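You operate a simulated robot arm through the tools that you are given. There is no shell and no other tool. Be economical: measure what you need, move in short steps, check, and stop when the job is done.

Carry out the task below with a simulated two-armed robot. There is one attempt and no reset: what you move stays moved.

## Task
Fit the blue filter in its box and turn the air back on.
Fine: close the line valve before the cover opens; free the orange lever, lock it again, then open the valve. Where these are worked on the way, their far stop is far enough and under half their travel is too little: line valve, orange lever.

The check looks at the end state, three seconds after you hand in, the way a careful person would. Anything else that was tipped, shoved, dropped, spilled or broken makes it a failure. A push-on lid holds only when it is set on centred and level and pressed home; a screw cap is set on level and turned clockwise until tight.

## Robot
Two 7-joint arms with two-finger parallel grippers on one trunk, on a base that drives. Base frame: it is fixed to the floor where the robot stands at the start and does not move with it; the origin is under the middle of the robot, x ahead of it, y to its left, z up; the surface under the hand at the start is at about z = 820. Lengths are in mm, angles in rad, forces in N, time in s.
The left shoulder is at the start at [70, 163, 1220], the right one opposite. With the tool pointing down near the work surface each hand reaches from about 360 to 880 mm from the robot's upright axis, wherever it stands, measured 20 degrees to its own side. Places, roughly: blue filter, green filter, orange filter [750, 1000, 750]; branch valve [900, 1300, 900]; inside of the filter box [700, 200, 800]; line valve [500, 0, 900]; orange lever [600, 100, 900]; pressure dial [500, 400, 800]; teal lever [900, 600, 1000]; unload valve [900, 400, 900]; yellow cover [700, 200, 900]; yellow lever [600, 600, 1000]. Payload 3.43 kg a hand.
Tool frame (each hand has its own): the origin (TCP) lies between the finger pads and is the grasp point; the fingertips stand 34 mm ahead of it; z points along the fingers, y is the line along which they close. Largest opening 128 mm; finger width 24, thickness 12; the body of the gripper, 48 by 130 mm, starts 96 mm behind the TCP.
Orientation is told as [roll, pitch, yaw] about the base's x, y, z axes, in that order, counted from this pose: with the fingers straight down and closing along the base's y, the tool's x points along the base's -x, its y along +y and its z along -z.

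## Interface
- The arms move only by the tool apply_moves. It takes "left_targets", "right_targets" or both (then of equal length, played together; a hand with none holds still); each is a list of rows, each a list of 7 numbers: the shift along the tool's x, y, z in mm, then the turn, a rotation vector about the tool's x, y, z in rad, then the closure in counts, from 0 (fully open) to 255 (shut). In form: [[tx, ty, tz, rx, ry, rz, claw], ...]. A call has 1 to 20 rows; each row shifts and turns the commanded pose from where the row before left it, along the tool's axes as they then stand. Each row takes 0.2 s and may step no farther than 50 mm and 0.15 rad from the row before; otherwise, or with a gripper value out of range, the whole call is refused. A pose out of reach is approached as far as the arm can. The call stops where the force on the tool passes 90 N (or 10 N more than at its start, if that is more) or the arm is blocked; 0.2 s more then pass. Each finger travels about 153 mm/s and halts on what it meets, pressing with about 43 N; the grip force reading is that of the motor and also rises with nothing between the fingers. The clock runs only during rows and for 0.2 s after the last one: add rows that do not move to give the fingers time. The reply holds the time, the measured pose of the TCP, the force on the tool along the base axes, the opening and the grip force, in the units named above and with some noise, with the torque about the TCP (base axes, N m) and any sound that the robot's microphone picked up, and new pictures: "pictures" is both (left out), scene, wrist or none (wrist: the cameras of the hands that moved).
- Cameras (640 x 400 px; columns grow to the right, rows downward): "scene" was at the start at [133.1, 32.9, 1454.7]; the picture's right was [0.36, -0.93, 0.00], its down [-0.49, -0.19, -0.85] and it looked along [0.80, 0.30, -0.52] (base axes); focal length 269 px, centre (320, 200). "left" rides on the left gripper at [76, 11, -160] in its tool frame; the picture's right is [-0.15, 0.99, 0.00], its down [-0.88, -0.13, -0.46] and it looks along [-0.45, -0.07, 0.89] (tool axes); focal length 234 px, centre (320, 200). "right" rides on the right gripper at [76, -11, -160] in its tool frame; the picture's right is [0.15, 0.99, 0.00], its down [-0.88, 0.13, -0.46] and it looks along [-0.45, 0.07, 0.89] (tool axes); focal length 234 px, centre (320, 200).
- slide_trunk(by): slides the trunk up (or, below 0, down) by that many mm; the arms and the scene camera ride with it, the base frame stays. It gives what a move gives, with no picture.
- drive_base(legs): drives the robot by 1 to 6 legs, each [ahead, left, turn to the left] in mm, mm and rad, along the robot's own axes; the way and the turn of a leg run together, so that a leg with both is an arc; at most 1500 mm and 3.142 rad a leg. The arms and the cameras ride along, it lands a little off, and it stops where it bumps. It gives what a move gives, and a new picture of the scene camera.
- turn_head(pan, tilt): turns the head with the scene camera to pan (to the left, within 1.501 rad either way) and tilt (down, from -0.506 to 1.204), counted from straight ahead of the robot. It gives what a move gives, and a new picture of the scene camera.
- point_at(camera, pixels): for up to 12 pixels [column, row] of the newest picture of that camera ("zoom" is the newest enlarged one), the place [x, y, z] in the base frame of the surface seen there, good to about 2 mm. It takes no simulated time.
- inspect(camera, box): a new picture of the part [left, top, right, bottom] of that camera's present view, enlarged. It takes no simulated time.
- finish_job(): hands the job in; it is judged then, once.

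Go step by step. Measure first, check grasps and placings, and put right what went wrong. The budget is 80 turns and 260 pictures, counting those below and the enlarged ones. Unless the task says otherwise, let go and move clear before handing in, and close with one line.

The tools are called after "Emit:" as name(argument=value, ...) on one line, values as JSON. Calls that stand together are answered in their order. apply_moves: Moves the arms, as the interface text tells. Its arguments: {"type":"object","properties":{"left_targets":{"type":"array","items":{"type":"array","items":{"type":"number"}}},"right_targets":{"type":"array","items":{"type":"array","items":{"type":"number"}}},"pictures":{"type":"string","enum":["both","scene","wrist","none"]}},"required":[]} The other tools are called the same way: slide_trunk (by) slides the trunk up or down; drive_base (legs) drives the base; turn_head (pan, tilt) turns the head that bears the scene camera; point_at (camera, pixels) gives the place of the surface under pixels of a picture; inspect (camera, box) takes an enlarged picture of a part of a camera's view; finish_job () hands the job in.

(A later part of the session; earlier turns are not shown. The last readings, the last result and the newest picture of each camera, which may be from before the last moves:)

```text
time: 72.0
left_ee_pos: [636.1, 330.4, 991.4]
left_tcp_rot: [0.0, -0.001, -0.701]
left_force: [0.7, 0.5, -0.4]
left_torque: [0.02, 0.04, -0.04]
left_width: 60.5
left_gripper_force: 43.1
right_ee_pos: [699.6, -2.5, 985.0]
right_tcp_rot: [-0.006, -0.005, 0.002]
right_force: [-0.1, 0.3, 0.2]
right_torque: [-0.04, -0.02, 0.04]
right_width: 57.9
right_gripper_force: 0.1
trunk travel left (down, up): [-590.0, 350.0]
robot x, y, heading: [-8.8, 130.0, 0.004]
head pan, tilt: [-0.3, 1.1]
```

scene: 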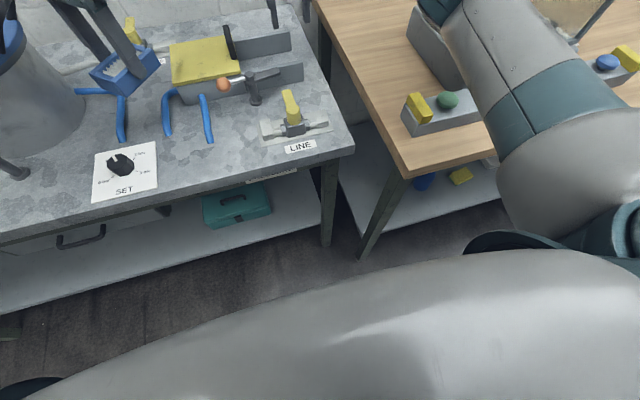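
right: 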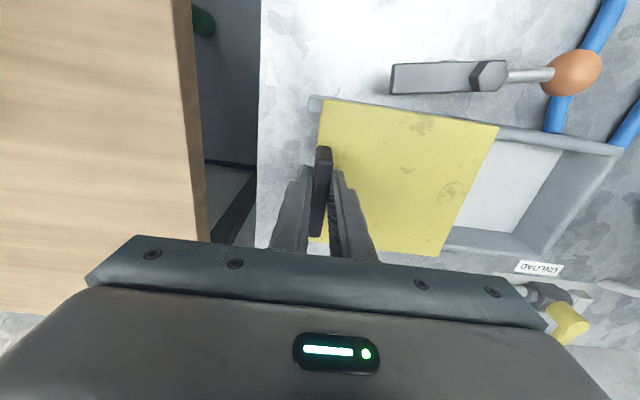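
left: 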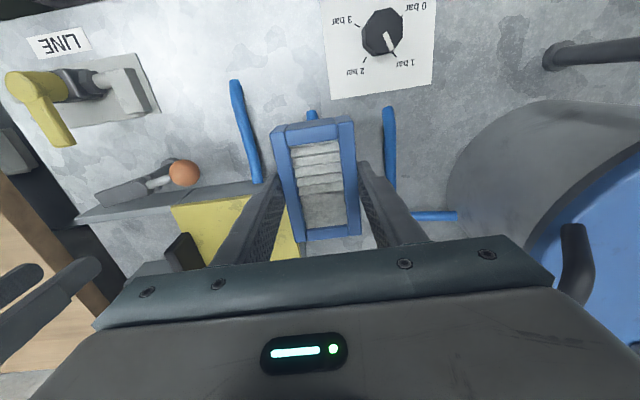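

Emit:
point_at(camera="scene", pixels=[[170, 210], [353, 150], [403, 175], [325, 245], [360, 255], [100, 350], [480, 160], [280, 270], [410, 245], [440, 120]])

```text
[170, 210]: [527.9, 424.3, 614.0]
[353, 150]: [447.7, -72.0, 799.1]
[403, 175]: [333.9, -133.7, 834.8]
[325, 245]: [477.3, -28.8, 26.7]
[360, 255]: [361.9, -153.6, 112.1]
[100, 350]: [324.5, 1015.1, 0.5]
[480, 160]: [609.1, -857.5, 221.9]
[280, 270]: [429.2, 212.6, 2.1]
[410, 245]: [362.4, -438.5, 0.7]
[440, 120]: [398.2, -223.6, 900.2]
```

I'll check the base's front extent with the right wrist camera.

Emit:
inspect(camera="left", box=[0, 0, 640, 400])

Emit:
inspect(camera="right", box=[0, 0, 640, 400])

```text
1.00 times, centred on (320, 200) of left (not enlarged: the box is as wide or as high as the picture)
```

zoom: 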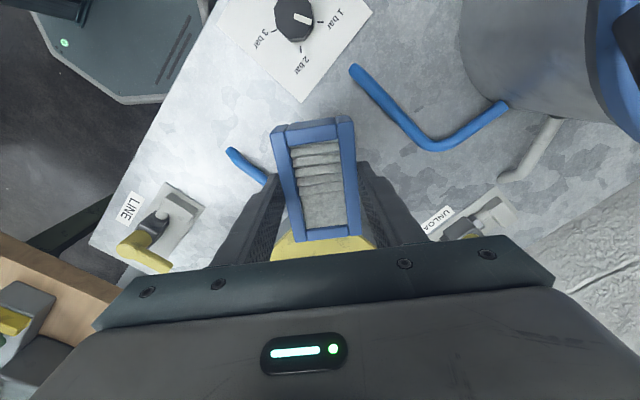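

```text
1.00 times, centred on (320, 200) of right (not enlarged: the box is as wide or as high as the picture)
```

zoom: 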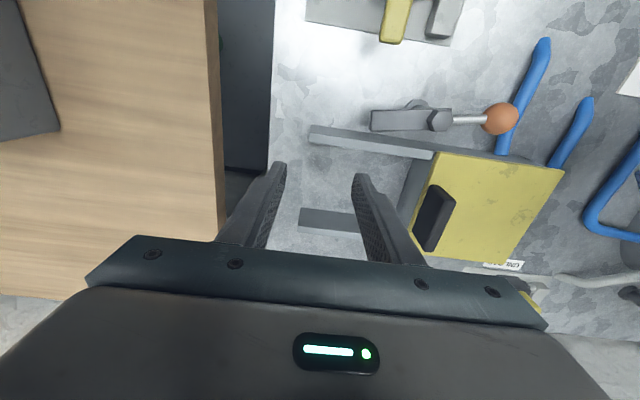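

Emit:
point_at(camera="left", pixels=[[128, 95], [165, 90], [50, 48], [100, 70], [190, 40], [55, 235]])

```text
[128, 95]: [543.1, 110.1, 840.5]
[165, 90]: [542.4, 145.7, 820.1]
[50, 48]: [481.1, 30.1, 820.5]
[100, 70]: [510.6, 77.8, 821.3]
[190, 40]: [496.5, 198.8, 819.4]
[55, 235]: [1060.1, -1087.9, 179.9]
```

Emit:
inspect(camera="left", box=[0, 0, 320, 200])

Emit:
point_at(camera="zoom", pixels=[[250, 195], [330, 185], [100, 100], [180, 130], [120, 30], [390, 60]])

```text
2.00 times, centred on (160, 100) of left
```

zoom: 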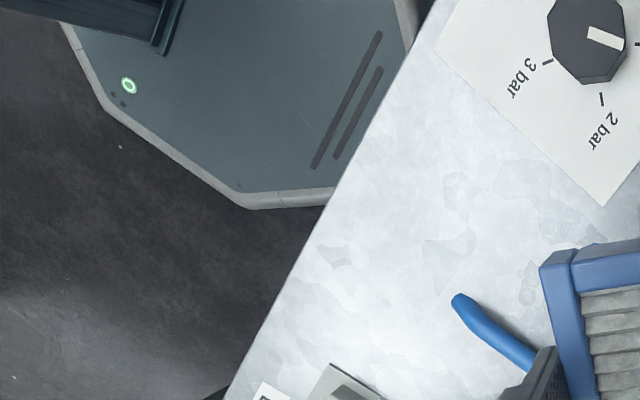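

```text
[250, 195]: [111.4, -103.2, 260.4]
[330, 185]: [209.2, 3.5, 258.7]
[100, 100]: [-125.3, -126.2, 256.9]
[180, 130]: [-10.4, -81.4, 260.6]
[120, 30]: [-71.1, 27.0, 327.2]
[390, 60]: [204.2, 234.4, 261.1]
```

The base is a ~470 mm octagon, so there is about 90 mm of room ahead. Before shifting right I'll check the right elbow's height against the oven on the wooden table.

Emit:
point_at(camera="scene", pixels=[[480, 30], [540, 100], [590, 90], [560, 190], [630, 150], [600, 300], [630, 220], [425, 40], [600, 60]])

Emit:
turn_head(pan=-0.6, tilt=0.6)

```text
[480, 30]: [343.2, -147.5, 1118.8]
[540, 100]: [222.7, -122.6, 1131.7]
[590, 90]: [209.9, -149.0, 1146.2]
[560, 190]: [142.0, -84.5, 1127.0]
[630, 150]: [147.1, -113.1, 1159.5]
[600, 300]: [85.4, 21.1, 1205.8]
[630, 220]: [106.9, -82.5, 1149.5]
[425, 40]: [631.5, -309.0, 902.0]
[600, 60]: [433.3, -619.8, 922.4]
```

```text
time: 73.0
left_ee_pos: [636.7, 332.1, 991.6]
left_tcp_rot: [0.001, -0.001, -0.7]
left_force: [-0.5, 0.2, 0.4]
left_torque: [0.0, 0.01, 0.02]
left_width: 60.6
left_gripper_force: 42.8
right_ee_pos: [700.2, -3.0, 985.2]
right_tcp_rot: [-0.007, -0.006, 0.001]
right_force: [-0.2, -0.4, 0.0]
right_torque: [0.03, 0.01, 0.03]
right_width: 57.7
right_gripper_force: 0.1
trunk travel left (down, up): [-590.0, 350.0]
robot x, y, heading: [-3.9, 135.6, 0.008]
head pan, tilt: [-0.6, 0.6]
```

scene: 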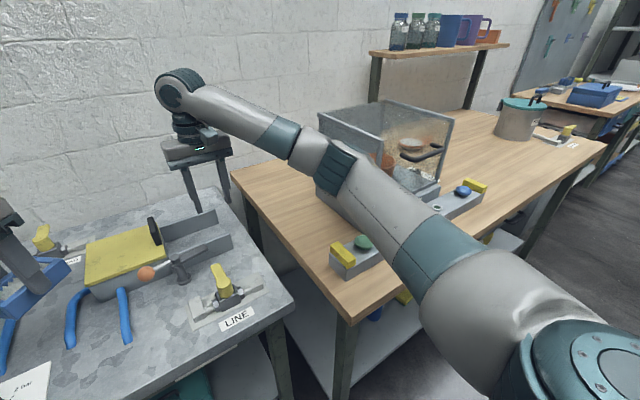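

Emit:
point_at(camera="scene", pixels=[[380, 103], [450, 122], [322, 115], [432, 200], [335, 160], [300, 145], [260, 120], [350, 260], [345, 170], [300, 170]])

```text
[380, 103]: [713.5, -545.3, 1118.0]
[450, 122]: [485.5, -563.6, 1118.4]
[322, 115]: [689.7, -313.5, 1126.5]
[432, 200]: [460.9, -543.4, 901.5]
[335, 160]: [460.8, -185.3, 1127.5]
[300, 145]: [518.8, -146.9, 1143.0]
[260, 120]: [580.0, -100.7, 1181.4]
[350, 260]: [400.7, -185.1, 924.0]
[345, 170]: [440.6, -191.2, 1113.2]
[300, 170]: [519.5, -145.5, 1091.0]
```

The oven (x 460–715, y < -310, z up to 1120) rules out a large shift right. Instead I'll turn the robot right by 0.25 rad at about (25,80), which puts the box on the left arm's good side, with the trunk raised high for the turn.

Emit:
slide_trunk(by=240)

Emit:
drive_base(legs=[[30, -52, -0.25]])

Emit:
turn_head(pan=0.25, tilt=0.75)

```text
time: 75.5
left_ee_pos: [636.2, 330.3, 1231.6]
left_tcp_rot: [-0.002, -0.002, -0.699]
left_force: [-0.9, 0.3, -0.1]
left_torque: [-0.05, -0.01, -0.06]
left_width: 60.5
left_gripper_force: 43.4
right_ee_pos: [700.3, -3.9, 1225.1]
right_tcp_rot: [-0.005, -0.004, 0.002]
right_force: [0.7, 0.5, 0.9]
right_torque: [-0.01, 0.02, -0.03]
right_width: 57.9
right_gripper_force: 0.1
trunk travel left (down, up): [-830.0, 110.0]
robot x, y, heading: [-5.1, 134.0, 0.001]
head pan, tilt: [-0.6, 0.6]
```

```text
time: 76.7
left_ee_pos: [688.9, 118.6, 1231.7]
left_tcp_rot: [-0.001, -0.001, -0.941]
left_force: [0.6, -0.1, -1.4]
left_torque: [-0.01, 0.01, 0.0]
left_width: 60.5
left_gripper_force: 43.1
right_ee_pos: [670.0, -221.8, 1227.2]
right_tcp_rot: [-0.008, -0.005, -0.241]
right_force: [0.6, 0.3, 0.4]
right_torque: [0.02, 0.03, 0.0]
right_width: 57.7
right_gripper_force: 0.0
trunk travel left (down, up): [-830.0, 110.0]
robot x, y, heading: [13.9, 76.4, -0.243]
head pan, tilt: [-0.6, 0.6]
```

scene: 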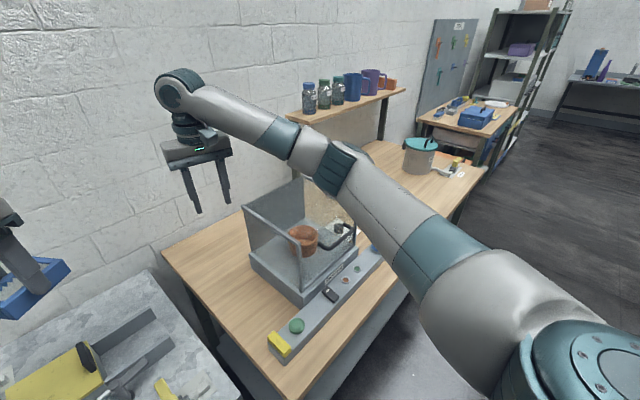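

```text
time: 77.9
left_ee_pos: [687.7, 116.8, 1231.0]
left_tcp_rot: [0.0, -0.003, -0.939]
left_force: [-0.1, 0.0, -0.3]
left_torque: [0.01, 0.02, 0.08]
left_width: 60.8
left_gripper_force: 43.1
right_ee_pos: [670.8, -222.3, 1226.2]
right_tcp_rot: [-0.004, -0.005, -0.24]
right_force: [-0.2, -0.2, 0.9]
right_torque: [0.05, -0.06, 0.0]
right_width: 57.5
right_gripper_force: 0.1
trunk travel left (down, up): [-830.0, 110.0]
robot x, y, heading: [15.2, 78.3, -0.238]
head pan, tilt: [0.25, 0.75]
```

scene: 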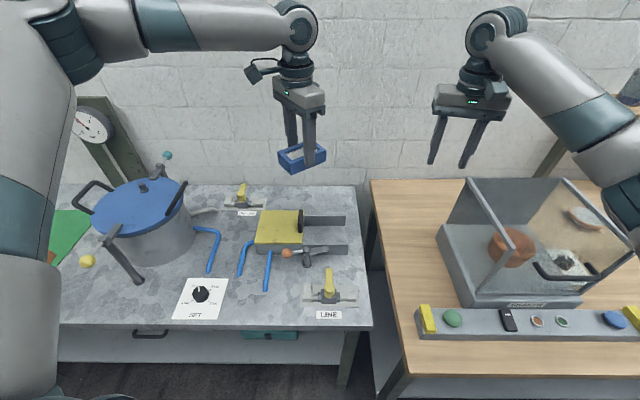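

The robot stands at (15,78,-0.24) and the view is good. I'll square both hands to world yaw 0 and move left above the box's left part and right toward (700,10).

Emit:
apply_moves(left_targets=[[0, 0, 0, 0, 0, -0.134, 255], [0, 0, 0, 0, 0, -0.134, 255], [0, 0, 0, 0, 0, -0.134, 255], [0, 0, 0, 0, 0, -0.134, 255], [0, 0, 0, 0, 0, -0.134, 255], [0, 0, 0, 0, 0, -0.134, 255], [0, 0, 0, 0, 0, -0.134, 255], [-16, 41, 0, 0, 0, 0, 255], [-16, 41, 0, 0, 0, 0, 255], [-16, 41, 0, 0, 0, 0, 255]], right_targets=[[0, 0, 0, 0, 0, -0.12, 140], [0, 0, 0, 0, 0, -0.12, 140], [0, 0, 0, 0, 0, 0, 140], [0, 0, 0, 0, 0, 0, 140], [-5, 39, 0, 0, 0, 0, 140], [-5, 39, 0, 0, 0, 0, 140], [-5, 39, 0, 0, 0, 0, 140], [-5, 39, 0, 0, 0, 0, 140], [-5, 39, 0, 0, 0, 0, 140], [-5, 37, 0, 0, 0, 0, 140]], pictures="scene")

```text
time: 80.1
left_ee_pos: [733.9, 240.2, 1232.9]
left_tcp_rot: [-0.004, 0.002, -0.003]
left_force: [0.6, 0.9, -0.9]
left_torque: [-0.04, 0.0, 0.01]
left_width: 60.5
left_gripper_force: 43.1
right_ee_pos: [698.1, 10.0, 1222.4]
right_tcp_rot: [-0.011, -0.001, -0.001]
right_force: [-0.4, -0.4, 0.4]
right_torque: [-0.05, 0.0, -0.01]
right_width: 57.7
right_gripper_force: 0.0
trunk travel left (down, up): [-830.0, 110.0]
robot x, y, heading: [14.0, 77.5, -0.238]
head pan, tilt: [0.25, 0.75]
```

scene: 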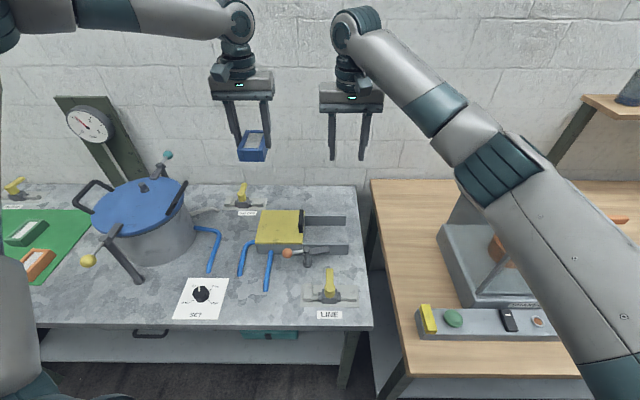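

Both hands reached their spots. I'll check the right arm's position against the oven before lowering the trunk.

Emit:
point_at(camera="scene", pixels=[[460, 130], [495, 170], [520, 200], [560, 280], [600, 350], [470, 200], [545, 165], [455, 235], [520, 340]])

```text
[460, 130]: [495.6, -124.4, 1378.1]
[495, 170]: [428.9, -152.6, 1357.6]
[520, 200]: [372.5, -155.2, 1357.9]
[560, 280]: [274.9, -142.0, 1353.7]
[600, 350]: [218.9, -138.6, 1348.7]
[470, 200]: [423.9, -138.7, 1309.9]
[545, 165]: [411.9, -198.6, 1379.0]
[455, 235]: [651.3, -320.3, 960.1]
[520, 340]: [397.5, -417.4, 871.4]
```

The elbow is at about (430,-165), well clear of the oven's y < -310. I'll lower the trunk by 240.

Emit:
slide_trunk(by=-240)

Emit:
apply_moves(right_targets=[[-20, 40, 0, 0, 0, 0, 140], [-20, 44, 0, 0, 0, 0, 140], [0, 44, 0, 0, 0, 0, 140], [0, 0, 0, 0, 0, 0, 140]], left_targets=[[0, 40, 0, 0, 0, 0, 255], [0, 20, 0, 0, 0, 0, 255], [0, 0, 0, 0, 0, 0, 255], [0, 0, 0, 0, 0, 0, 255]])

```text
time: 82.6
left_ee_pos: [734.2, 236.3, 992.2]
left_tcp_rot: [-0.002, -0.002, -0.005]
left_force: [-0.3, 0.1, 0.4]
left_torque: [-0.02, -0.01, -0.01]
left_width: 60.3
left_gripper_force: 42.7
right_ee_pos: [695.1, 8.1, 982.6]
right_tcp_rot: [-0.009, -0.006, 0.0]
right_force: [0.5, 0.1, -0.7]
right_torque: [0.0, -0.01, 0.0]
right_width: 57.5
right_gripper_force: 0.3
trunk travel left (down, up): [-590.0, 350.0]
robot x, y, heading: [15.3, 79.8, -0.236]
head pan, tilt: [0.25, 0.75]
```

```text
time: 83.6
left_ee_pos: [736.0, 299.7, 992.5]
left_tcp_rot: [-0.002, 0.0, -0.004]
left_force: [0.3, -1.0, 0.0]
left_torque: [-0.01, 0.04, -0.01]
left_width: 60.4
left_gripper_force: 42.9
right_ee_pos: [729.3, 106.3, 980.3]
right_tcp_rot: [-0.008, -0.004, -0.002]
right_force: [-0.2, 0.7, 0.1]
right_torque: [-0.03, -0.01, -0.02]
right_width: 57.7
right_gripper_force: 0.0
right hand out of reach, approached as far as the arm can: row 3
trunk travel left (down, up): [-590.0, 350.0]
robot x, y, heading: [18.3, 77.6, -0.235]
head pan, tilt: [0.25, 0.75]
```

scene: 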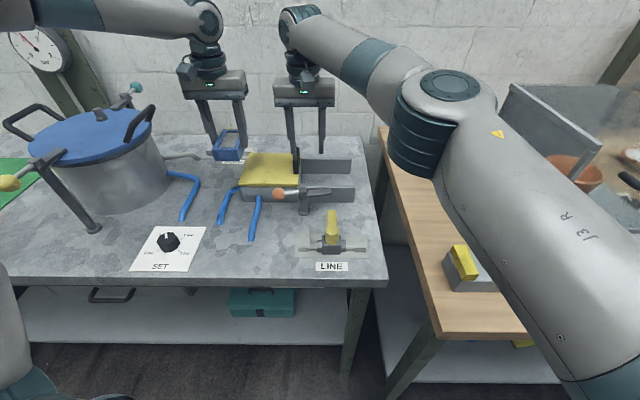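
right: 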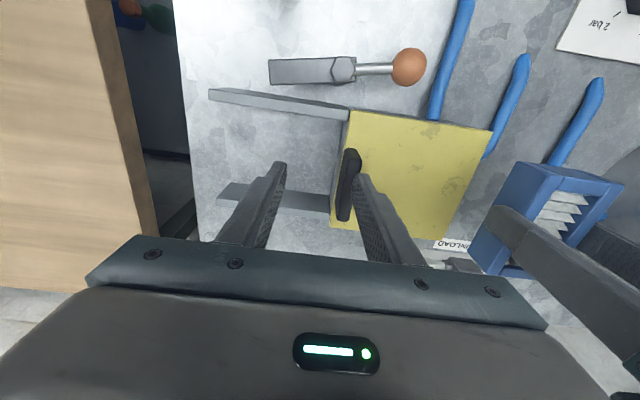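
left: 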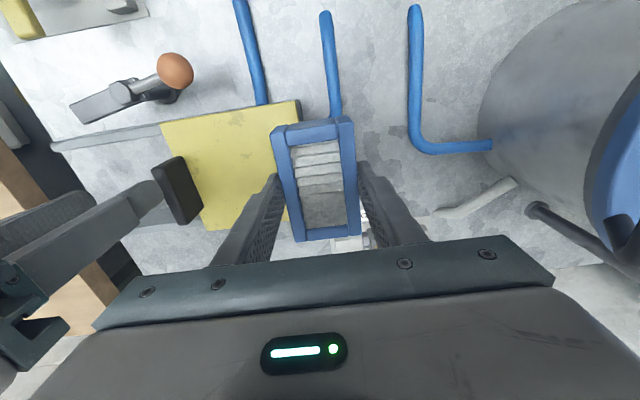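

The right hand stops at y≈106, short of the handle at 138. Driving 40 mm closer should give it the reach.

Emit:
drive_base(legs=[[40, 15, 0]])

Emit:
apply_moves(right_targets=[[20, 15, 0, 0, 0, 0, 140], [15, 12, 0, 0, 0, 0, 140], [0, 0, 0, 0, 0, 0, 140]], pictures="wrist")

```text
time: 84.5
left_ee_pos: [777.7, 302.2, 993.4]
left_tcp_rot: [-0.002, -0.003, -0.003]
left_force: [-0.3, 0.0, -0.8]
left_torque: [0.03, 0.02, -0.04]
left_width: 60.7
left_gripper_force: 43.3
right_ee_pos: [769.6, 109.2, 981.3]
right_tcp_rot: [-0.005, -0.007, 0.001]
right_force: [0.4, 0.4, 0.6]
right_torque: [0.04, -0.03, 0.0]
right_width: 57.5
right_gripper_force: 0.1
trunk travel left (down, up): [-590.0, 350.0]
robot x, y, heading: [56.4, 79.8, -0.242]
head pan, tilt: [0.25, 0.75]
```

scene: 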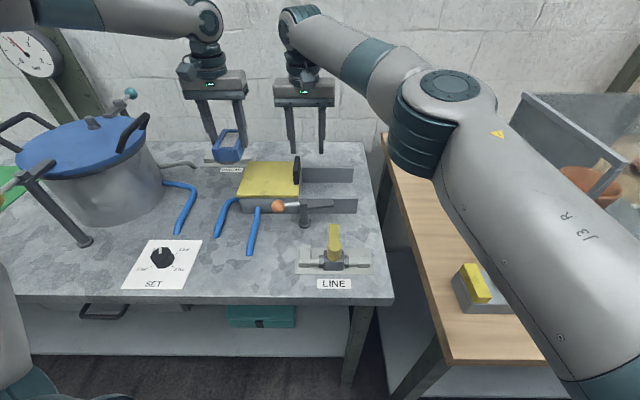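

```text
time: 85.3
left_ee_pos: [776.1, 303.4, 994.1]
left_tcp_rot: [-0.001, -0.002, -0.003]
left_force: [-1.0, 1.2, 0.3]
left_torque: [0.0, -0.03, 0.01]
left_width: 60.3
left_gripper_force: 43.3
right_ee_pos: [735.5, 136.7, 981.3]
right_tcp_rot: [-0.006, -0.005, -0.002]
right_force: [-0.3, -0.5, 0.8]
right_torque: [0.01, -0.03, -0.02]
right_width: 57.6
right_gripper_force: 0.0
trunk travel left (down, up): [-590.0, 350.0]
robot x, y, heading: [56.6, 83.2, -0.238]
head pan, tilt: [0.25, 0.75]
```

right: 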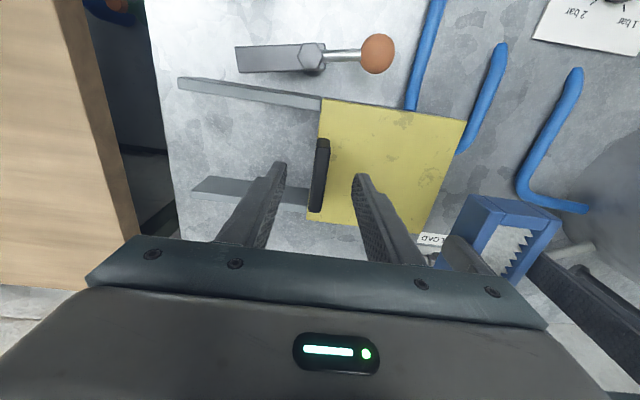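

The right hand is now above the handle. I'll lower 50 mm and grip.

Emit:
apply_moves(right_targets=[[-2, 1, 25, 0, 0, 0, 140], [-2, 0, 25, 0, 0, 0, 140], [0, 0, 0, 0, 0, 0, 140], [0, 0, 0, 0, 0, 0, 255], [0, 0, 0, 0, 0, 0, 255], [0, 0, 0, 0, 0, 0, 255]], pictures="wrist")

```text
time: 86.7
left_ee_pos: [776.6, 302.1, 993.4]
left_tcp_rot: [-0.001, -0.002, -0.003]
left_force: [0.9, -0.8, 0.1]
left_torque: [-0.03, 0.0, 0.0]
left_width: 60.3
left_gripper_force: 43.2
right_ee_pos: [738.1, 136.9, 932.7]
right_tcp_rot: [-0.004, -0.005, 0.0]
right_force: [-1.1, -3.5, 1.6]
right_torque: [1.19, 0.3, 0.74]
right_width: 13.6
right_gripper_force: 45.4
trunk travel left (down, up): [-590.0, 350.0]
robot x, y, heading: [56.6, 78.8, -0.24]
head pan, tilt: [0.25, 0.75]
```

right: 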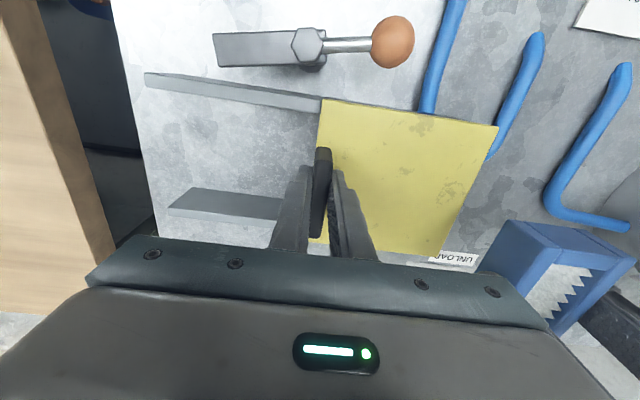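

The handle is gripped. I'll pull the cover 138 mm open, then bring the left hand over the cavity centre (744,206) at its present height.

Emit:
apply_moves(right_targets=[[0, -10, 0, 0, 0, 0, 255], [0, -13, 0, 0, 0, 0, 255], [0, -13, 0, 0, 0, 0, 255], [0, -13, 0, 0, 0, 0, 255], [0, -13, 0, 0, 0, 0, 255], [0, -13, 0, 0, 0, 0, 255], [0, -13, 0, 0, 0, 0, 255], [0, -13, 0, 0, 0, 0, 255], [0, -13, 0, 0, 0, 0, 255], [0, -13, 0, 0, 0, 0, 255], [0, -11, 0, 0, 0, 0, 255], [0, 0, 0, 0, 0, 0, 255], [0, 0, 0, 0, 0, 0, 255], [0, 0, 0, 0, 0, 0, 255], [0, 0, 0, 0, 0, 0, 255]], left_targets=[[0, 0, 0, 0, 0, 0, 255], [0, 0, 0, 0, 0, 0, 255], [0, 0, 0, 0, 0, 0, 255], [0, 0, 0, 0, 0, 0, 255], [0, 0, 0, 0, 0, 0, 255], [0, 0, 0, 0, 0, 0, 255], [0, 0, 0, 0, 0, 0, 255], [0, 0, 0, 0, 0, 0, 255], [0, 0, 0, 0, 0, 0, 255], [8, -24, 0, 0, 0, 0, 255], [8, -24, 0, 0, 0, 0, 255], [8, -24, 0, 0, 0, 0, 255], [8, -24, 0, 0, 0, 0, 255], [0, 0, 0, 0, 0, 0, 255], [0, 0, 0, 0, 0, 0, 255]])

Emit:
inspect(camera="scene", box=[160, 80, 400, 260])

```text
time: 89.9
left_ee_pos: [743.7, 208.1, 994.6]
left_tcp_rot: [-0.002, -0.003, -0.004]
left_force: [0.0, -0.2, 0.1]
left_torque: [0.02, 0.02, -0.01]
left_width: 60.5
left_gripper_force: 42.7
right_ee_pos: [737.9, 1.3, 932.6]
right_tcp_rot: [-0.007, -0.004, -0.001]
right_force: [-5.5, 5.3, 2.7]
right_torque: [1.36, 0.42, 0.64]
right_width: 13.4
right_gripper_force: 44.9
trunk travel left (down, up): [-590.0, 350.0]
robot x, y, heading: [58.9, 83.7, -0.235]
head pan, tilt: [0.25, 0.75]
```

scene: 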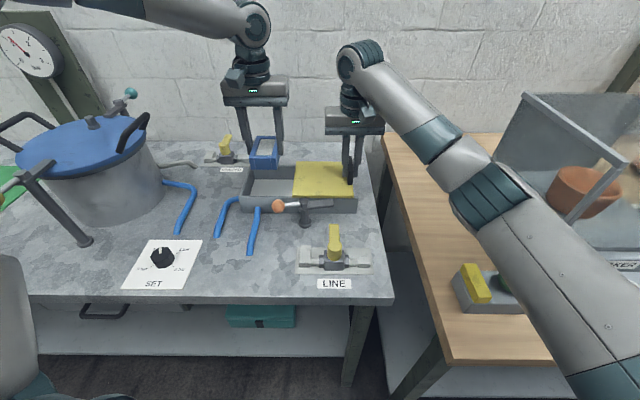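
right: 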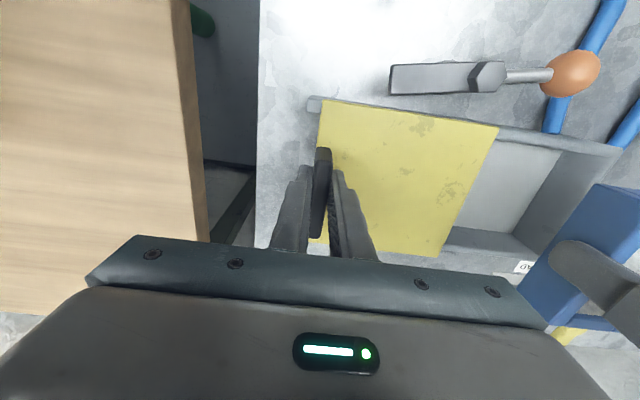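
left: 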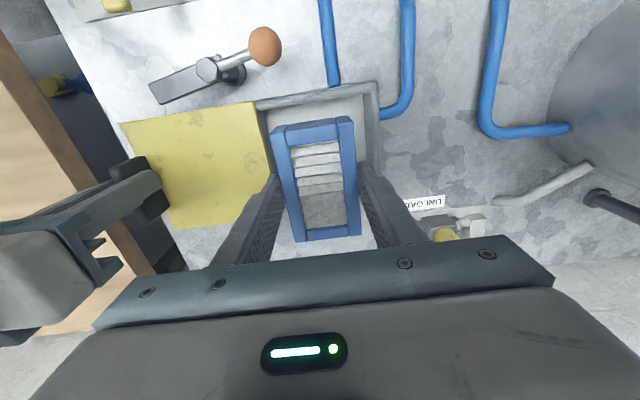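

```text
2.22 times, centred on (280, 170) of scene
```

zoom: 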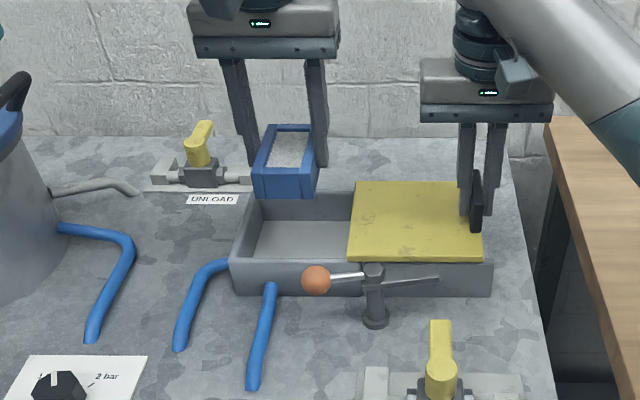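

The left hand holds the filter over the open cavity. I'll measure the filter to centre it before lowering.

Emit:
point_at(camera="zoom", pixels=[[270, 168], [300, 170], [265, 128], [305, 128], [285, 195], [257, 165], [314, 168], [230, 262], [352, 215]])

Emit:
point_at(camera="left", pixels=[[274, 140], [350, 128], [297, 236], [358, 232], [257, 110], [370, 95], [258, 190], [300, 245]])

```text
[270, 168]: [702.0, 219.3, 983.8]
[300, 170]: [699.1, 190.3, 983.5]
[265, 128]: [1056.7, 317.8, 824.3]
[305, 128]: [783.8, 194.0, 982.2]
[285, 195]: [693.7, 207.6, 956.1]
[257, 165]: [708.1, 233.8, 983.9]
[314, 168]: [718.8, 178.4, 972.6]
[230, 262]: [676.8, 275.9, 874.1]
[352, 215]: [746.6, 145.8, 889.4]
```

```text
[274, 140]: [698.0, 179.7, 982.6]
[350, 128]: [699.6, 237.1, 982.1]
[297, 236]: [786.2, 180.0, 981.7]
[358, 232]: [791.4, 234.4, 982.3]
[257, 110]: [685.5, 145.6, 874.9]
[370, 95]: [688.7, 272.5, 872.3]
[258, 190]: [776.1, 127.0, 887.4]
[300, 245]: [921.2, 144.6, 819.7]
```

The filter is centred at (743.5,208), spanning x 695–792, with its bottom at z≈947. I'll nudge it +3 in x and y and lower about 115 mm to the floor.

Emit:
apply_moves(left_targets=[[-3, 3, 0, 0, 0, 0, 255], [0, 0, 35, 0, 0, 0, 255], [0, 0, 35, 0, 0, 0, 255], [0, 0, 25, 0, 0, 0, 255], [0, 0, 12, 0, 0, 0, 255], [0, 0, 6, 0, 0, 0, 255], [0, 0, 2, 0, 0, 0, 255], [0, 0, 0, 0, 0, 0, 255]])

Emit:
inspect(camera="scene", box=[180, 120, 380, 270])

```text
time: 91.7
left_ee_pos: [747.9, 212.8, 879.2]
left_tcp_rot: [-0.001, -0.004, -0.003]
left_force: [0.4, 0.6, -0.8]
left_torque: [0.01, -0.03, 0.02]
left_width: 60.4
left_gripper_force: 43.2
right_ee_pos: [738.4, 1.1, 931.6]
right_tcp_rot: [-0.009, -0.004, 0.001]
right_force: [-17.5, 5.8, -11.6]
right_torque: [1.33, 0.35, 0.66]
right_width: 13.2
right_gripper_force: 45.1
trunk travel left (down, up): [-590.0, 350.0]
robot x, y, heading: [59.7, 80.9, -0.241]
head pan, tilt: [0.25, 0.75]
```

scene: 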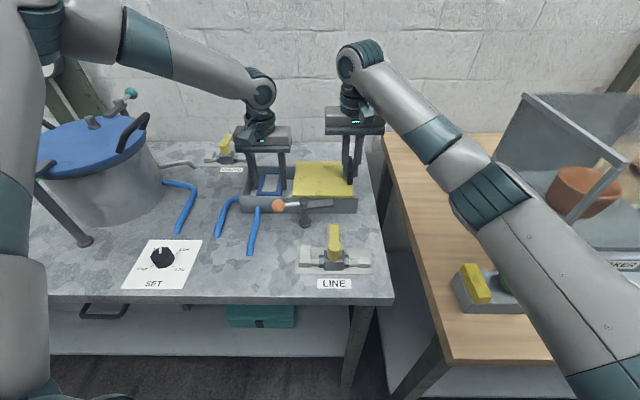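
left: 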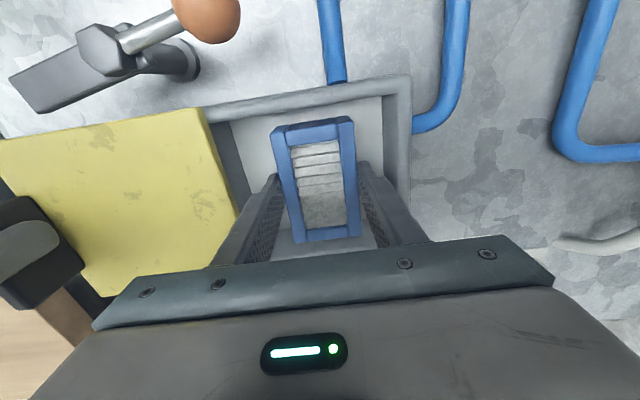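

```text
2.67 times, centred on (280, 195) of scene
```

zoom: 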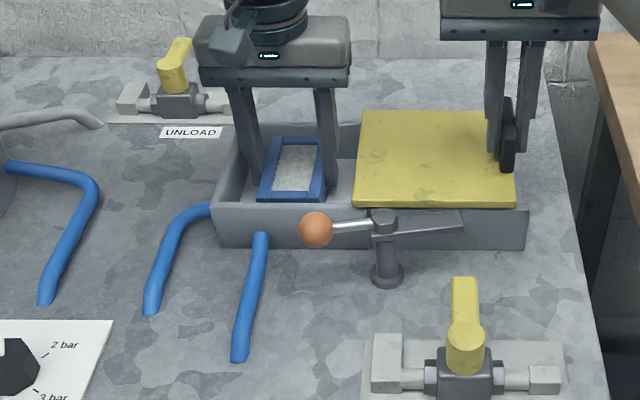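

The filter is inside, just above the floor. I'll lower 2 mm more, open slightly, and lift out straight.

Emit:
apply_moves(left_targets=[[0, 0, 2, 0, 0, 0, 255], [0, 0, 0, 0, 0, 0, 95], [0, 0, 0, 0, 0, 0, 95], [0, 0, -20, 0, 0, 0, 95], [0, 0, -40, 0, 0, 0, 95], [0, 0, -45, 0, 0, 0, 95], [0, 20, -40, 0, 0, 0, 95], [0, 40, 0, 0, 0, 0, 95], [0, 40, 0, 0, 0, 0, 95]])

Emit:
inspect(camera="scene", box=[200, 130, 360, 230])

```text
time: 93.7
left_ee_pos: [746.3, 310.1, 1026.7]
left_tcp_rot: [-0.002, -0.002, -0.004]
left_force: [1.1, 0.0, 0.2]
left_torque: [-0.04, 0.01, -0.03]
left_width: 80.1
left_gripper_force: 0.0
right_ee_pos: [739.2, 2.6, 932.3]
right_tcp_rot: [-0.007, -0.004, 0.0]
right_force: [-23.9, 6.5, -18.8]
right_torque: [1.11, -0.04, 0.52]
right_width: 13.8
right_gripper_force: 44.7
trunk travel left (down, up): [-590.0, 350.0]
robot x, y, heading: [58.7, 81.1, -0.238]
head pan, tilt: [0.25, 0.75]
```

scene: 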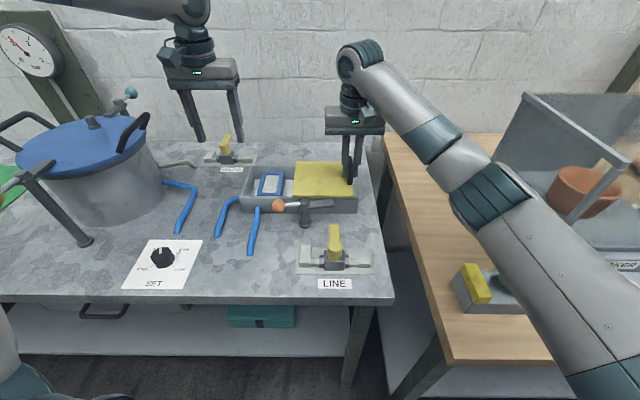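
left: 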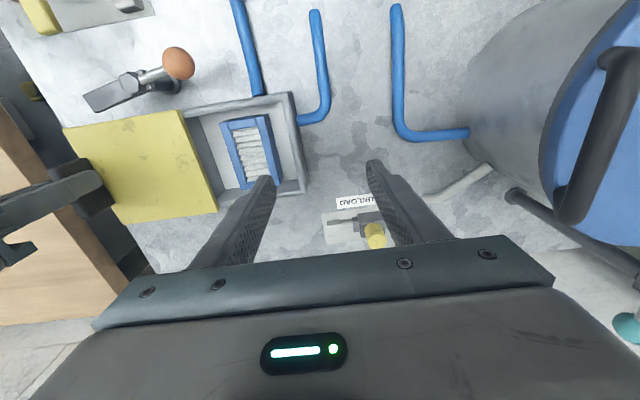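

```text
4.00 times, centred on (280, 180) of scene
```

zoom: 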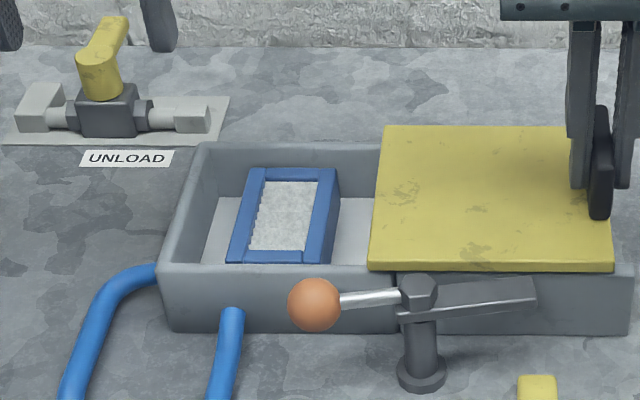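

The blue filter lies flat in the box. I'll check its top height against the rim.

Emit:
point_at(camera="zoom", pixels=[[240, 245], [320, 240], [262, 175], [330, 178], [290, 215], [280, 257], [190, 200], [390, 255]])

Emit:
apply_moves(right_targets=[[0, 13, 0, 0, 0, 0, 255], [0, 13, 0, 0, 0, 0, 255], [0, 13, 0, 0, 0, 0, 255], [0, 13, 0, 0, 0, 0, 255], [0, 13, 0, 0, 0, 0, 255], [0, 13, 0, 0, 0, 0, 255], [0, 13, 0, 0, 0, 0, 255], [0, 13, 0, 0, 0, 0, 255], [0, 13, 0, 0, 0, 0, 255], [0, 10, 0, 0, 0, 0, 255], [0, 8, 0, 0, 0, 0, 255], [0, 0, 0, 0, 0, 0, 255]], pictures="both")

```text
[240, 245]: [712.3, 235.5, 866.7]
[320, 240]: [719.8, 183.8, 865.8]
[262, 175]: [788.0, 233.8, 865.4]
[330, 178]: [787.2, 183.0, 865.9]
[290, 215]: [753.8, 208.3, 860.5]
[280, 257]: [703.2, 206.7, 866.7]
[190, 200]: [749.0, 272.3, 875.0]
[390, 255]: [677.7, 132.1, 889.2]
```

```text
time: 96.3
left_ee_pos: [746.0, 309.6, 1026.4]
left_tcp_rot: [-0.003, -0.004, -0.003]
left_force: [-0.8, 0.2, -0.7]
left_torque: [0.03, 0.01, 0.02]
left_width: 79.8
left_gripper_force: 0.0
right_ee_pos: [739.4, 135.9, 932.9]
right_tcp_rot: [-0.004, -0.009, 0.002]
right_force: [-8.1, 2.1, 2.6]
right_torque: [1.22, 1.24, 0.73]
right_width: 13.5
right_gripper_force: 44.8
trunk travel left (down, up): [-590.0, 350.0]
robot x, y, heading: [57.9, 81.5, -0.237]
head pan, tilt: [0.25, 0.75]
```

scene: 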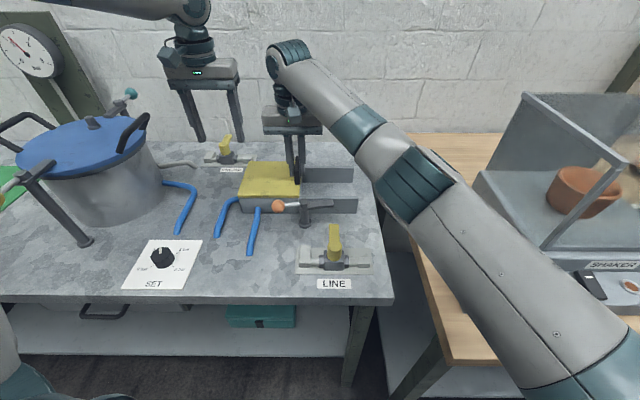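
right: 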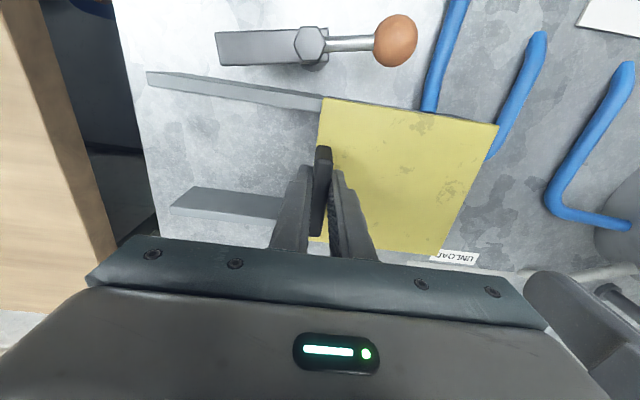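

The filter's top is at 866, below the rim at 874, and the cover is back shut. I'll release the handle, raise the hand and trunk, and drive back to the earlier stand where the lever was worked.

Emit:
apply_moves(right_targets=[[0, 0, 0, 0, 0, 0, 140], [0, 0, 0, 0, 0, 0, 140], [0, 0, -45, 0, 0, 0, 140], [0, 0, -45, 0, 0, 0, 140], [0, 0, 0, 0, 0, 0, 140]], pictures="none")

Emit:
slide_trunk(by=110)

Emit:
drive_base(legs=[[-150, 53, 0], [0, 0, 0.238]])

Emit:
turn_head(pan=-0.05, tilt=0.75)

```text
time: 97.5
left_ee_pos: [747.4, 307.6, 1024.8]
left_tcp_rot: [-0.004, -0.002, -0.003]
left_force: [0.5, 0.5, 1.8]
left_torque: [-0.03, 0.01, -0.02]
left_width: 80.4
left_gripper_force: 0.1
right_ee_pos: [737.9, 132.0, 1021.3]
right_tcp_rot: [-0.006, -0.005, 0.0]
right_force: [-0.3, -0.5, -0.4]
right_torque: [0.01, 0.01, -0.02]
right_width: 58.0
right_gripper_force: 0.0
trunk travel left (down, up): [-590.0, 350.0]
robot x, y, heading: [59.3, 83.4, -0.236]
head pan, tilt: [0.25, 0.75]
```

```text
time: 98.9
left_ee_pos: [747.2, 308.9, 1135.5]
left_tcp_rot: [-0.002, -0.002, -0.004]
left_force: [-0.9, 0.3, 0.3]
left_torque: [0.05, 0.03, 0.0]
left_width: 80.2
left_gripper_force: 0.1
right_ee_pos: [737.9, 132.6, 1131.4]
right_tcp_rot: [-0.007, -0.005, 0.0]
right_force: [-1.6, -0.4, -0.1]
right_torque: [-0.04, -0.02, -0.01]
right_width: 57.8
right_gripper_force: 0.0
trunk travel left (down, up): [-700.0, 240.0]
robot x, y, heading: [60.7, 81.9, -0.246]
head pan, tilt: [0.25, 0.75]
```

```text
time: 101.2
left_ee_pos: [540.3, 553.8, 1136.0]
left_tcp_rot: [-0.003, -0.001, 0.238]
left_force: [-0.7, 0.0, 0.2]
left_torque: [0.0, 0.01, 0.01]
left_width: 80.4
left_gripper_force: 0.1
right_ee_pos: [571.6, 381.7, 1132.8]
right_tcp_rot: [-0.008, -0.004, 0.242]
right_force: [0.7, 0.1, 0.2]
right_torque: [0.0, 0.0, 0.02]
right_width: 57.6
right_gripper_force: 0.1
trunk travel left (down, up): [-700.0, 240.0]
robot x, y, heading: [-74.8, 165.6, -0.001]
head pan, tilt: [0.25, 0.75]
```

scene: 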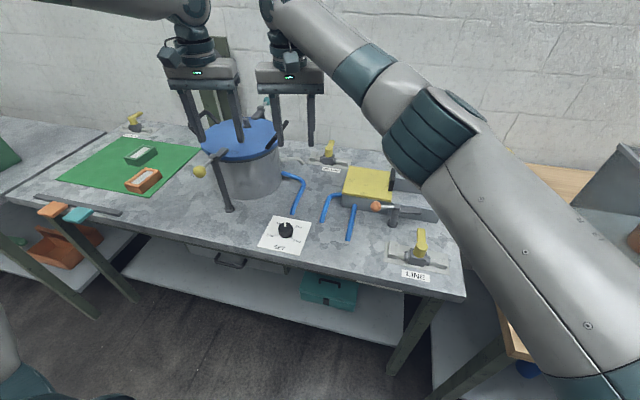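

```text
time: 102.0
left_ee_pos: [538.2, 554.2, 1135.3]
left_tcp_rot: [-0.002, -0.001, 0.235]
left_force: [0.4, -0.5, 0.6]
left_torque: [0.0, 0.0, 0.06]
left_width: 80.3
left_gripper_force: 0.1
right_ee_pos: [571.7, 380.4, 1131.5]
right_tcp_rot: [-0.007, -0.005, 0.241]
right_force: [-0.1, 0.0, -0.2]
right_torque: [0.0, 0.02, 0.0]
right_width: 57.8
right_gripper_force: 0.1
trunk travel left (down, up): [-700.0, 240.0]
robot x, y, heading: [-74.4, 165.2, 0.002]
head pan, tilt: [-0.051, 0.75]
```

scene: 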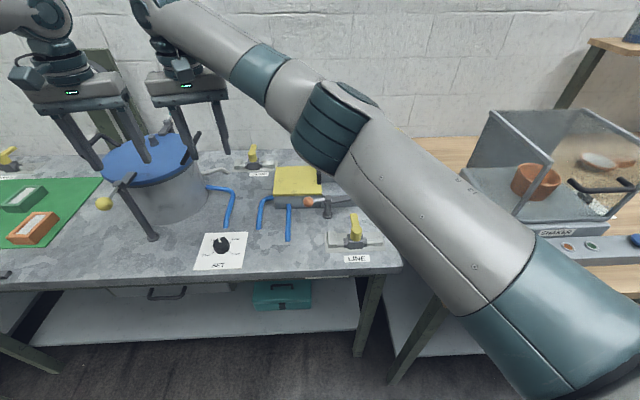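

I'll bring the right hand, squared and closed, to (604,64) at height, beside the lever's blade.

Emit:
apply_moves(right_targets=[[0, 0, 0, 0, 0, 0.12, 255], [0, 0, 0, 0, 0, 0.121, 255], [-4, -45, 0, 0, 0, 0, 255], [-4, -45, 0, 0, 0, 0, 255], [-4, -45, 0, 0, 0, 0, 255], [-5, -45, 0, 0, 0, 0, 255], [-5, -45, 0, 0, 0, 0, 255], [-5, -45, 0, 0, 0, 0, 255], [-5, -46, 0, 0, 0, 0, 255], [0, 0, 45, 0, 0, 0, 255], [0, 0, 45, 0, 0, 0, 255], [0, 0, 45, 0, 0, 0, 255], [0, 0, 0, 0, 0, 0, 255]])

Emit:
inspect(camera="scene", box=[250, 140, 410, 260])

```text
time: 104.8
left_ee_pos: [539.0, 554.0, 1135.2]
left_tcp_rot: [-0.002, 0.001, 0.238]
left_force: [0.1, -0.3, -1.0]
left_torque: [-0.04, 0.01, -0.02]
left_width: 80.7
left_gripper_force: 0.1
right_ee_pos: [604.7, 62.0, 998.2]
right_tcp_rot: [-0.007, -0.006, -0.001]
right_force: [0.1, -0.5, 0.4]
right_torque: [0.03, 0.01, 0.0]
right_width: 0.0
right_gripper_force: 32.9
trunk travel left (down, up): [-700.0, 240.0]
robot x, y, heading: [-73.4, 171.0, 0.001]
head pan, tilt: [-0.051, 0.75]
```

scene: 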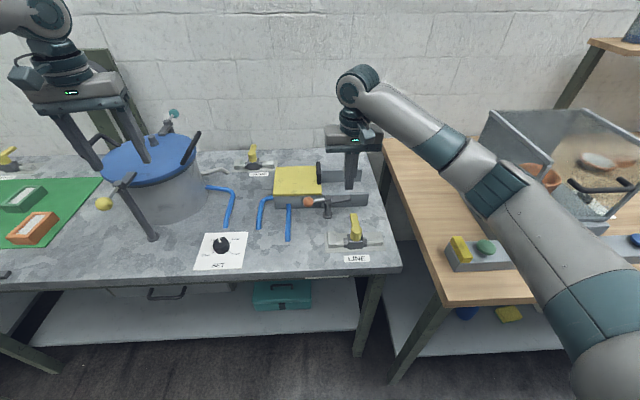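
right: 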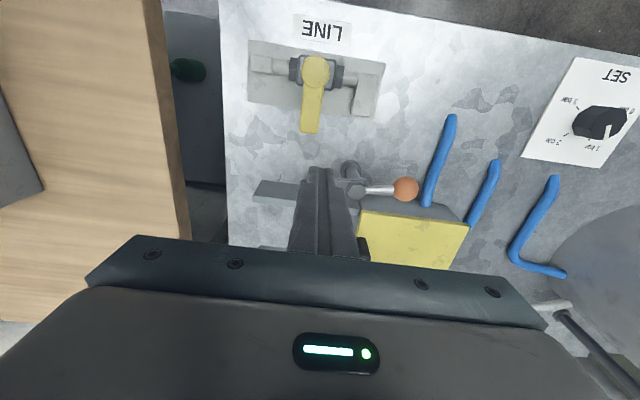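

```text
3.33 times, centred on (330, 200) of scene
```

zoom: 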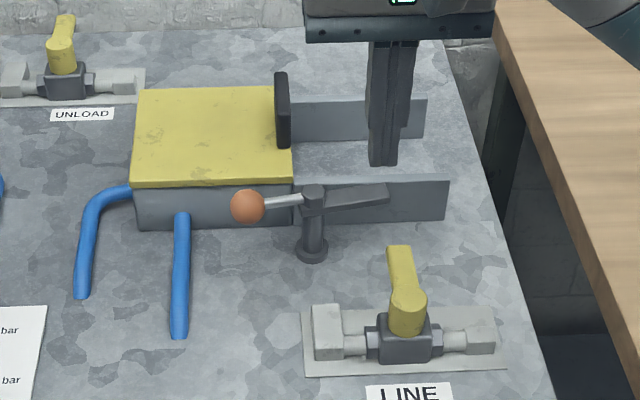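

The cover is fully closed. I'll measure the blade and valve handle end to make sure the fingers fit between them.

Emit:
point_at(camera="zoom", pixels=[[385, 187], [386, 198], [340, 195], [340, 212], [313, 190], [247, 207], [398, 248], [410, 250], [360, 207], [135, 184], [292, 178], [280, 100]])

```text
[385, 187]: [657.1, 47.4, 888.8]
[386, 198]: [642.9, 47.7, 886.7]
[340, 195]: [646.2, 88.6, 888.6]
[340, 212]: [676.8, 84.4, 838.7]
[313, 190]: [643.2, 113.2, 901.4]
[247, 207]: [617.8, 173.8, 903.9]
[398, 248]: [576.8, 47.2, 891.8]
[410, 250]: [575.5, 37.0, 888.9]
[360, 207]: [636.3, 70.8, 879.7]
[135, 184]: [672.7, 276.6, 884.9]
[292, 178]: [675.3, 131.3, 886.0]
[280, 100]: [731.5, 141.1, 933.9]
```

The blade lies at x≈636–657 for y 47–90 with its top at z 888. I'll lower the fingers to z≈913 on its near side and push it around its pivot (643,113) back toward +x/+y.

Emit:
apply_moves(right_targets=[[0, 0, 45, 0, 0, 0, 255], [0, 0, 40, 0, 0, 0, 255], [0, 0, 0, 0, 0, 0, 255], [-14, -2, 0, 0, 0, 0, 255], [-14, -2, 0, 0, 0, 0, 255], [-14, 0, 0, 0, 0, 0, 255], [-14, 3, 0, 0, 0, 0, 255], [0, 0, 0, 0, 0, 0, 255]])

Emit:
inspect(camera="scene", box=[250, 140, 410, 260])

```text
time: 106.6
left_ee_pos: [538.5, 553.6, 1136.6]
left_tcp_rot: [-0.002, -0.002, 0.236]
left_force: [-0.3, 0.1, 0.3]
left_torque: [0.0, 0.0, 0.01]
left_width: 80.4
left_gripper_force: 0.0
right_ee_pos: [660.6, 62.1, 912.3]
right_tcp_rot: [-0.005, -0.006, -0.001]
right_force: [0.0, -0.4, -0.1]
right_torque: [-0.02, -0.02, -0.01]
right_width: 0.1
right_gripper_force: 33.3
trunk travel left (down, up): [-700.0, 240.0]
robot x, y, heading: [-77.2, 168.2, -0.004]
head pan, tilt: [-0.051, 0.75]
```

scene: 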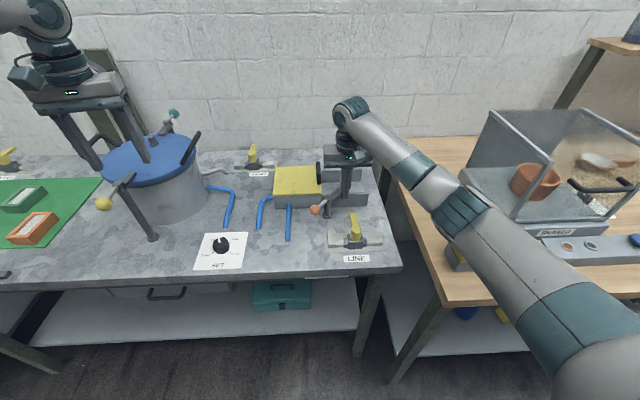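
right: 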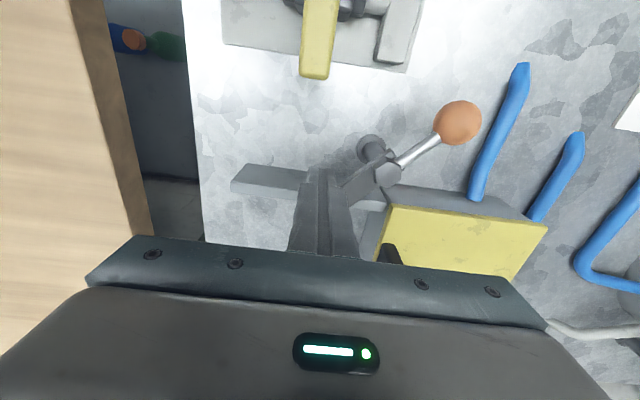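

```text
3.33 times, centred on (330, 200) of scene
```

zoom: 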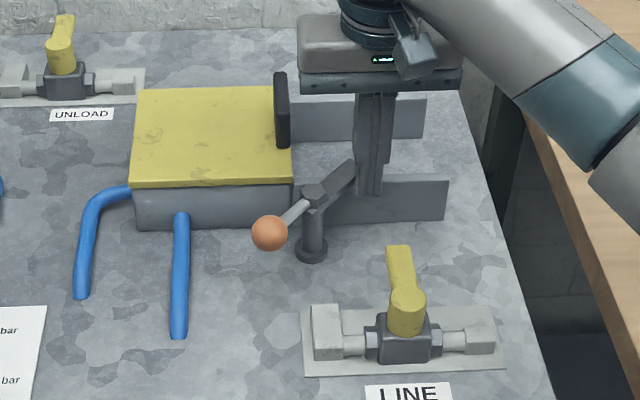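

The lever is about halfway back. I'll keep pushing to its locked stop.

Emit:
apply_moves(right_targets=[[-13, 6, 0, 0, 0, 0, 255], [-11, 10, 0, 0, 0, 0, 255], [-8, 12, 0, 0, 0, 0, 255], [-3, 8, 0, 0, 0, 0, 255], [0, 4, 0, 0, 0, 0, 255], [0, 0, 0, 0, 0, 0, 255]])

Emit:
inspect(camera="scene", box=[250, 140, 410, 260])

```text
time: 108.0
left_ee_pos: [537.3, 548.3, 1138.7]
left_tcp_rot: [0.003, -0.006, 0.236]
left_force: [0.2, -0.1, 0.4]
left_torque: [0.0, 0.03, -0.01]
left_width: 80.2
left_gripper_force: 0.1
right_ee_pos: [693.7, 93.1, 914.4]
right_tcp_rot: [-0.009, -0.004, -0.007]
right_force: [-17.6, -33.9, -1.1]
right_torque: [-0.93, 0.46, 0.52]
right_width: 0.0
right_gripper_force: 33.6
trunk travel left (down, up): [-700.0, 240.0]
robot x, y, heading: [-77.0, 168.1, 0.003]
head pan, tilt: [-0.051, 0.75]
```

scene: 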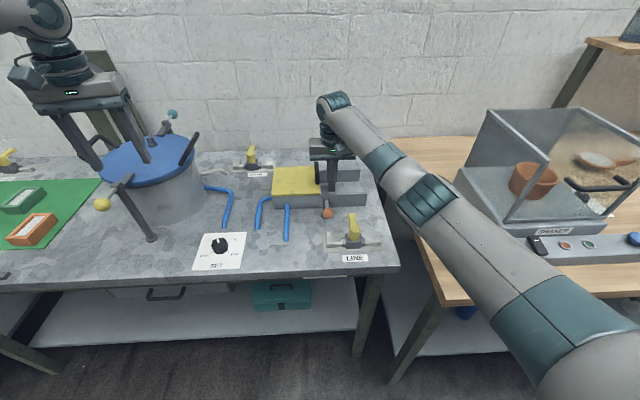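
right: 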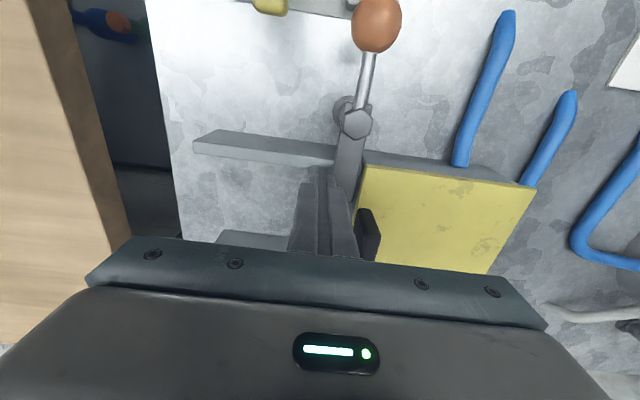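

```text
3.33 times, centred on (330, 200) of scene
```

zoom: 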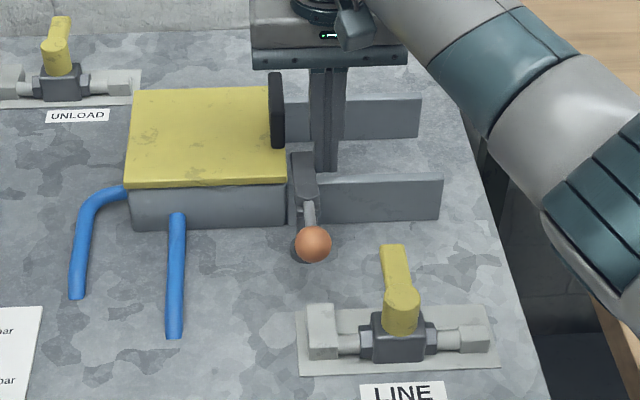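

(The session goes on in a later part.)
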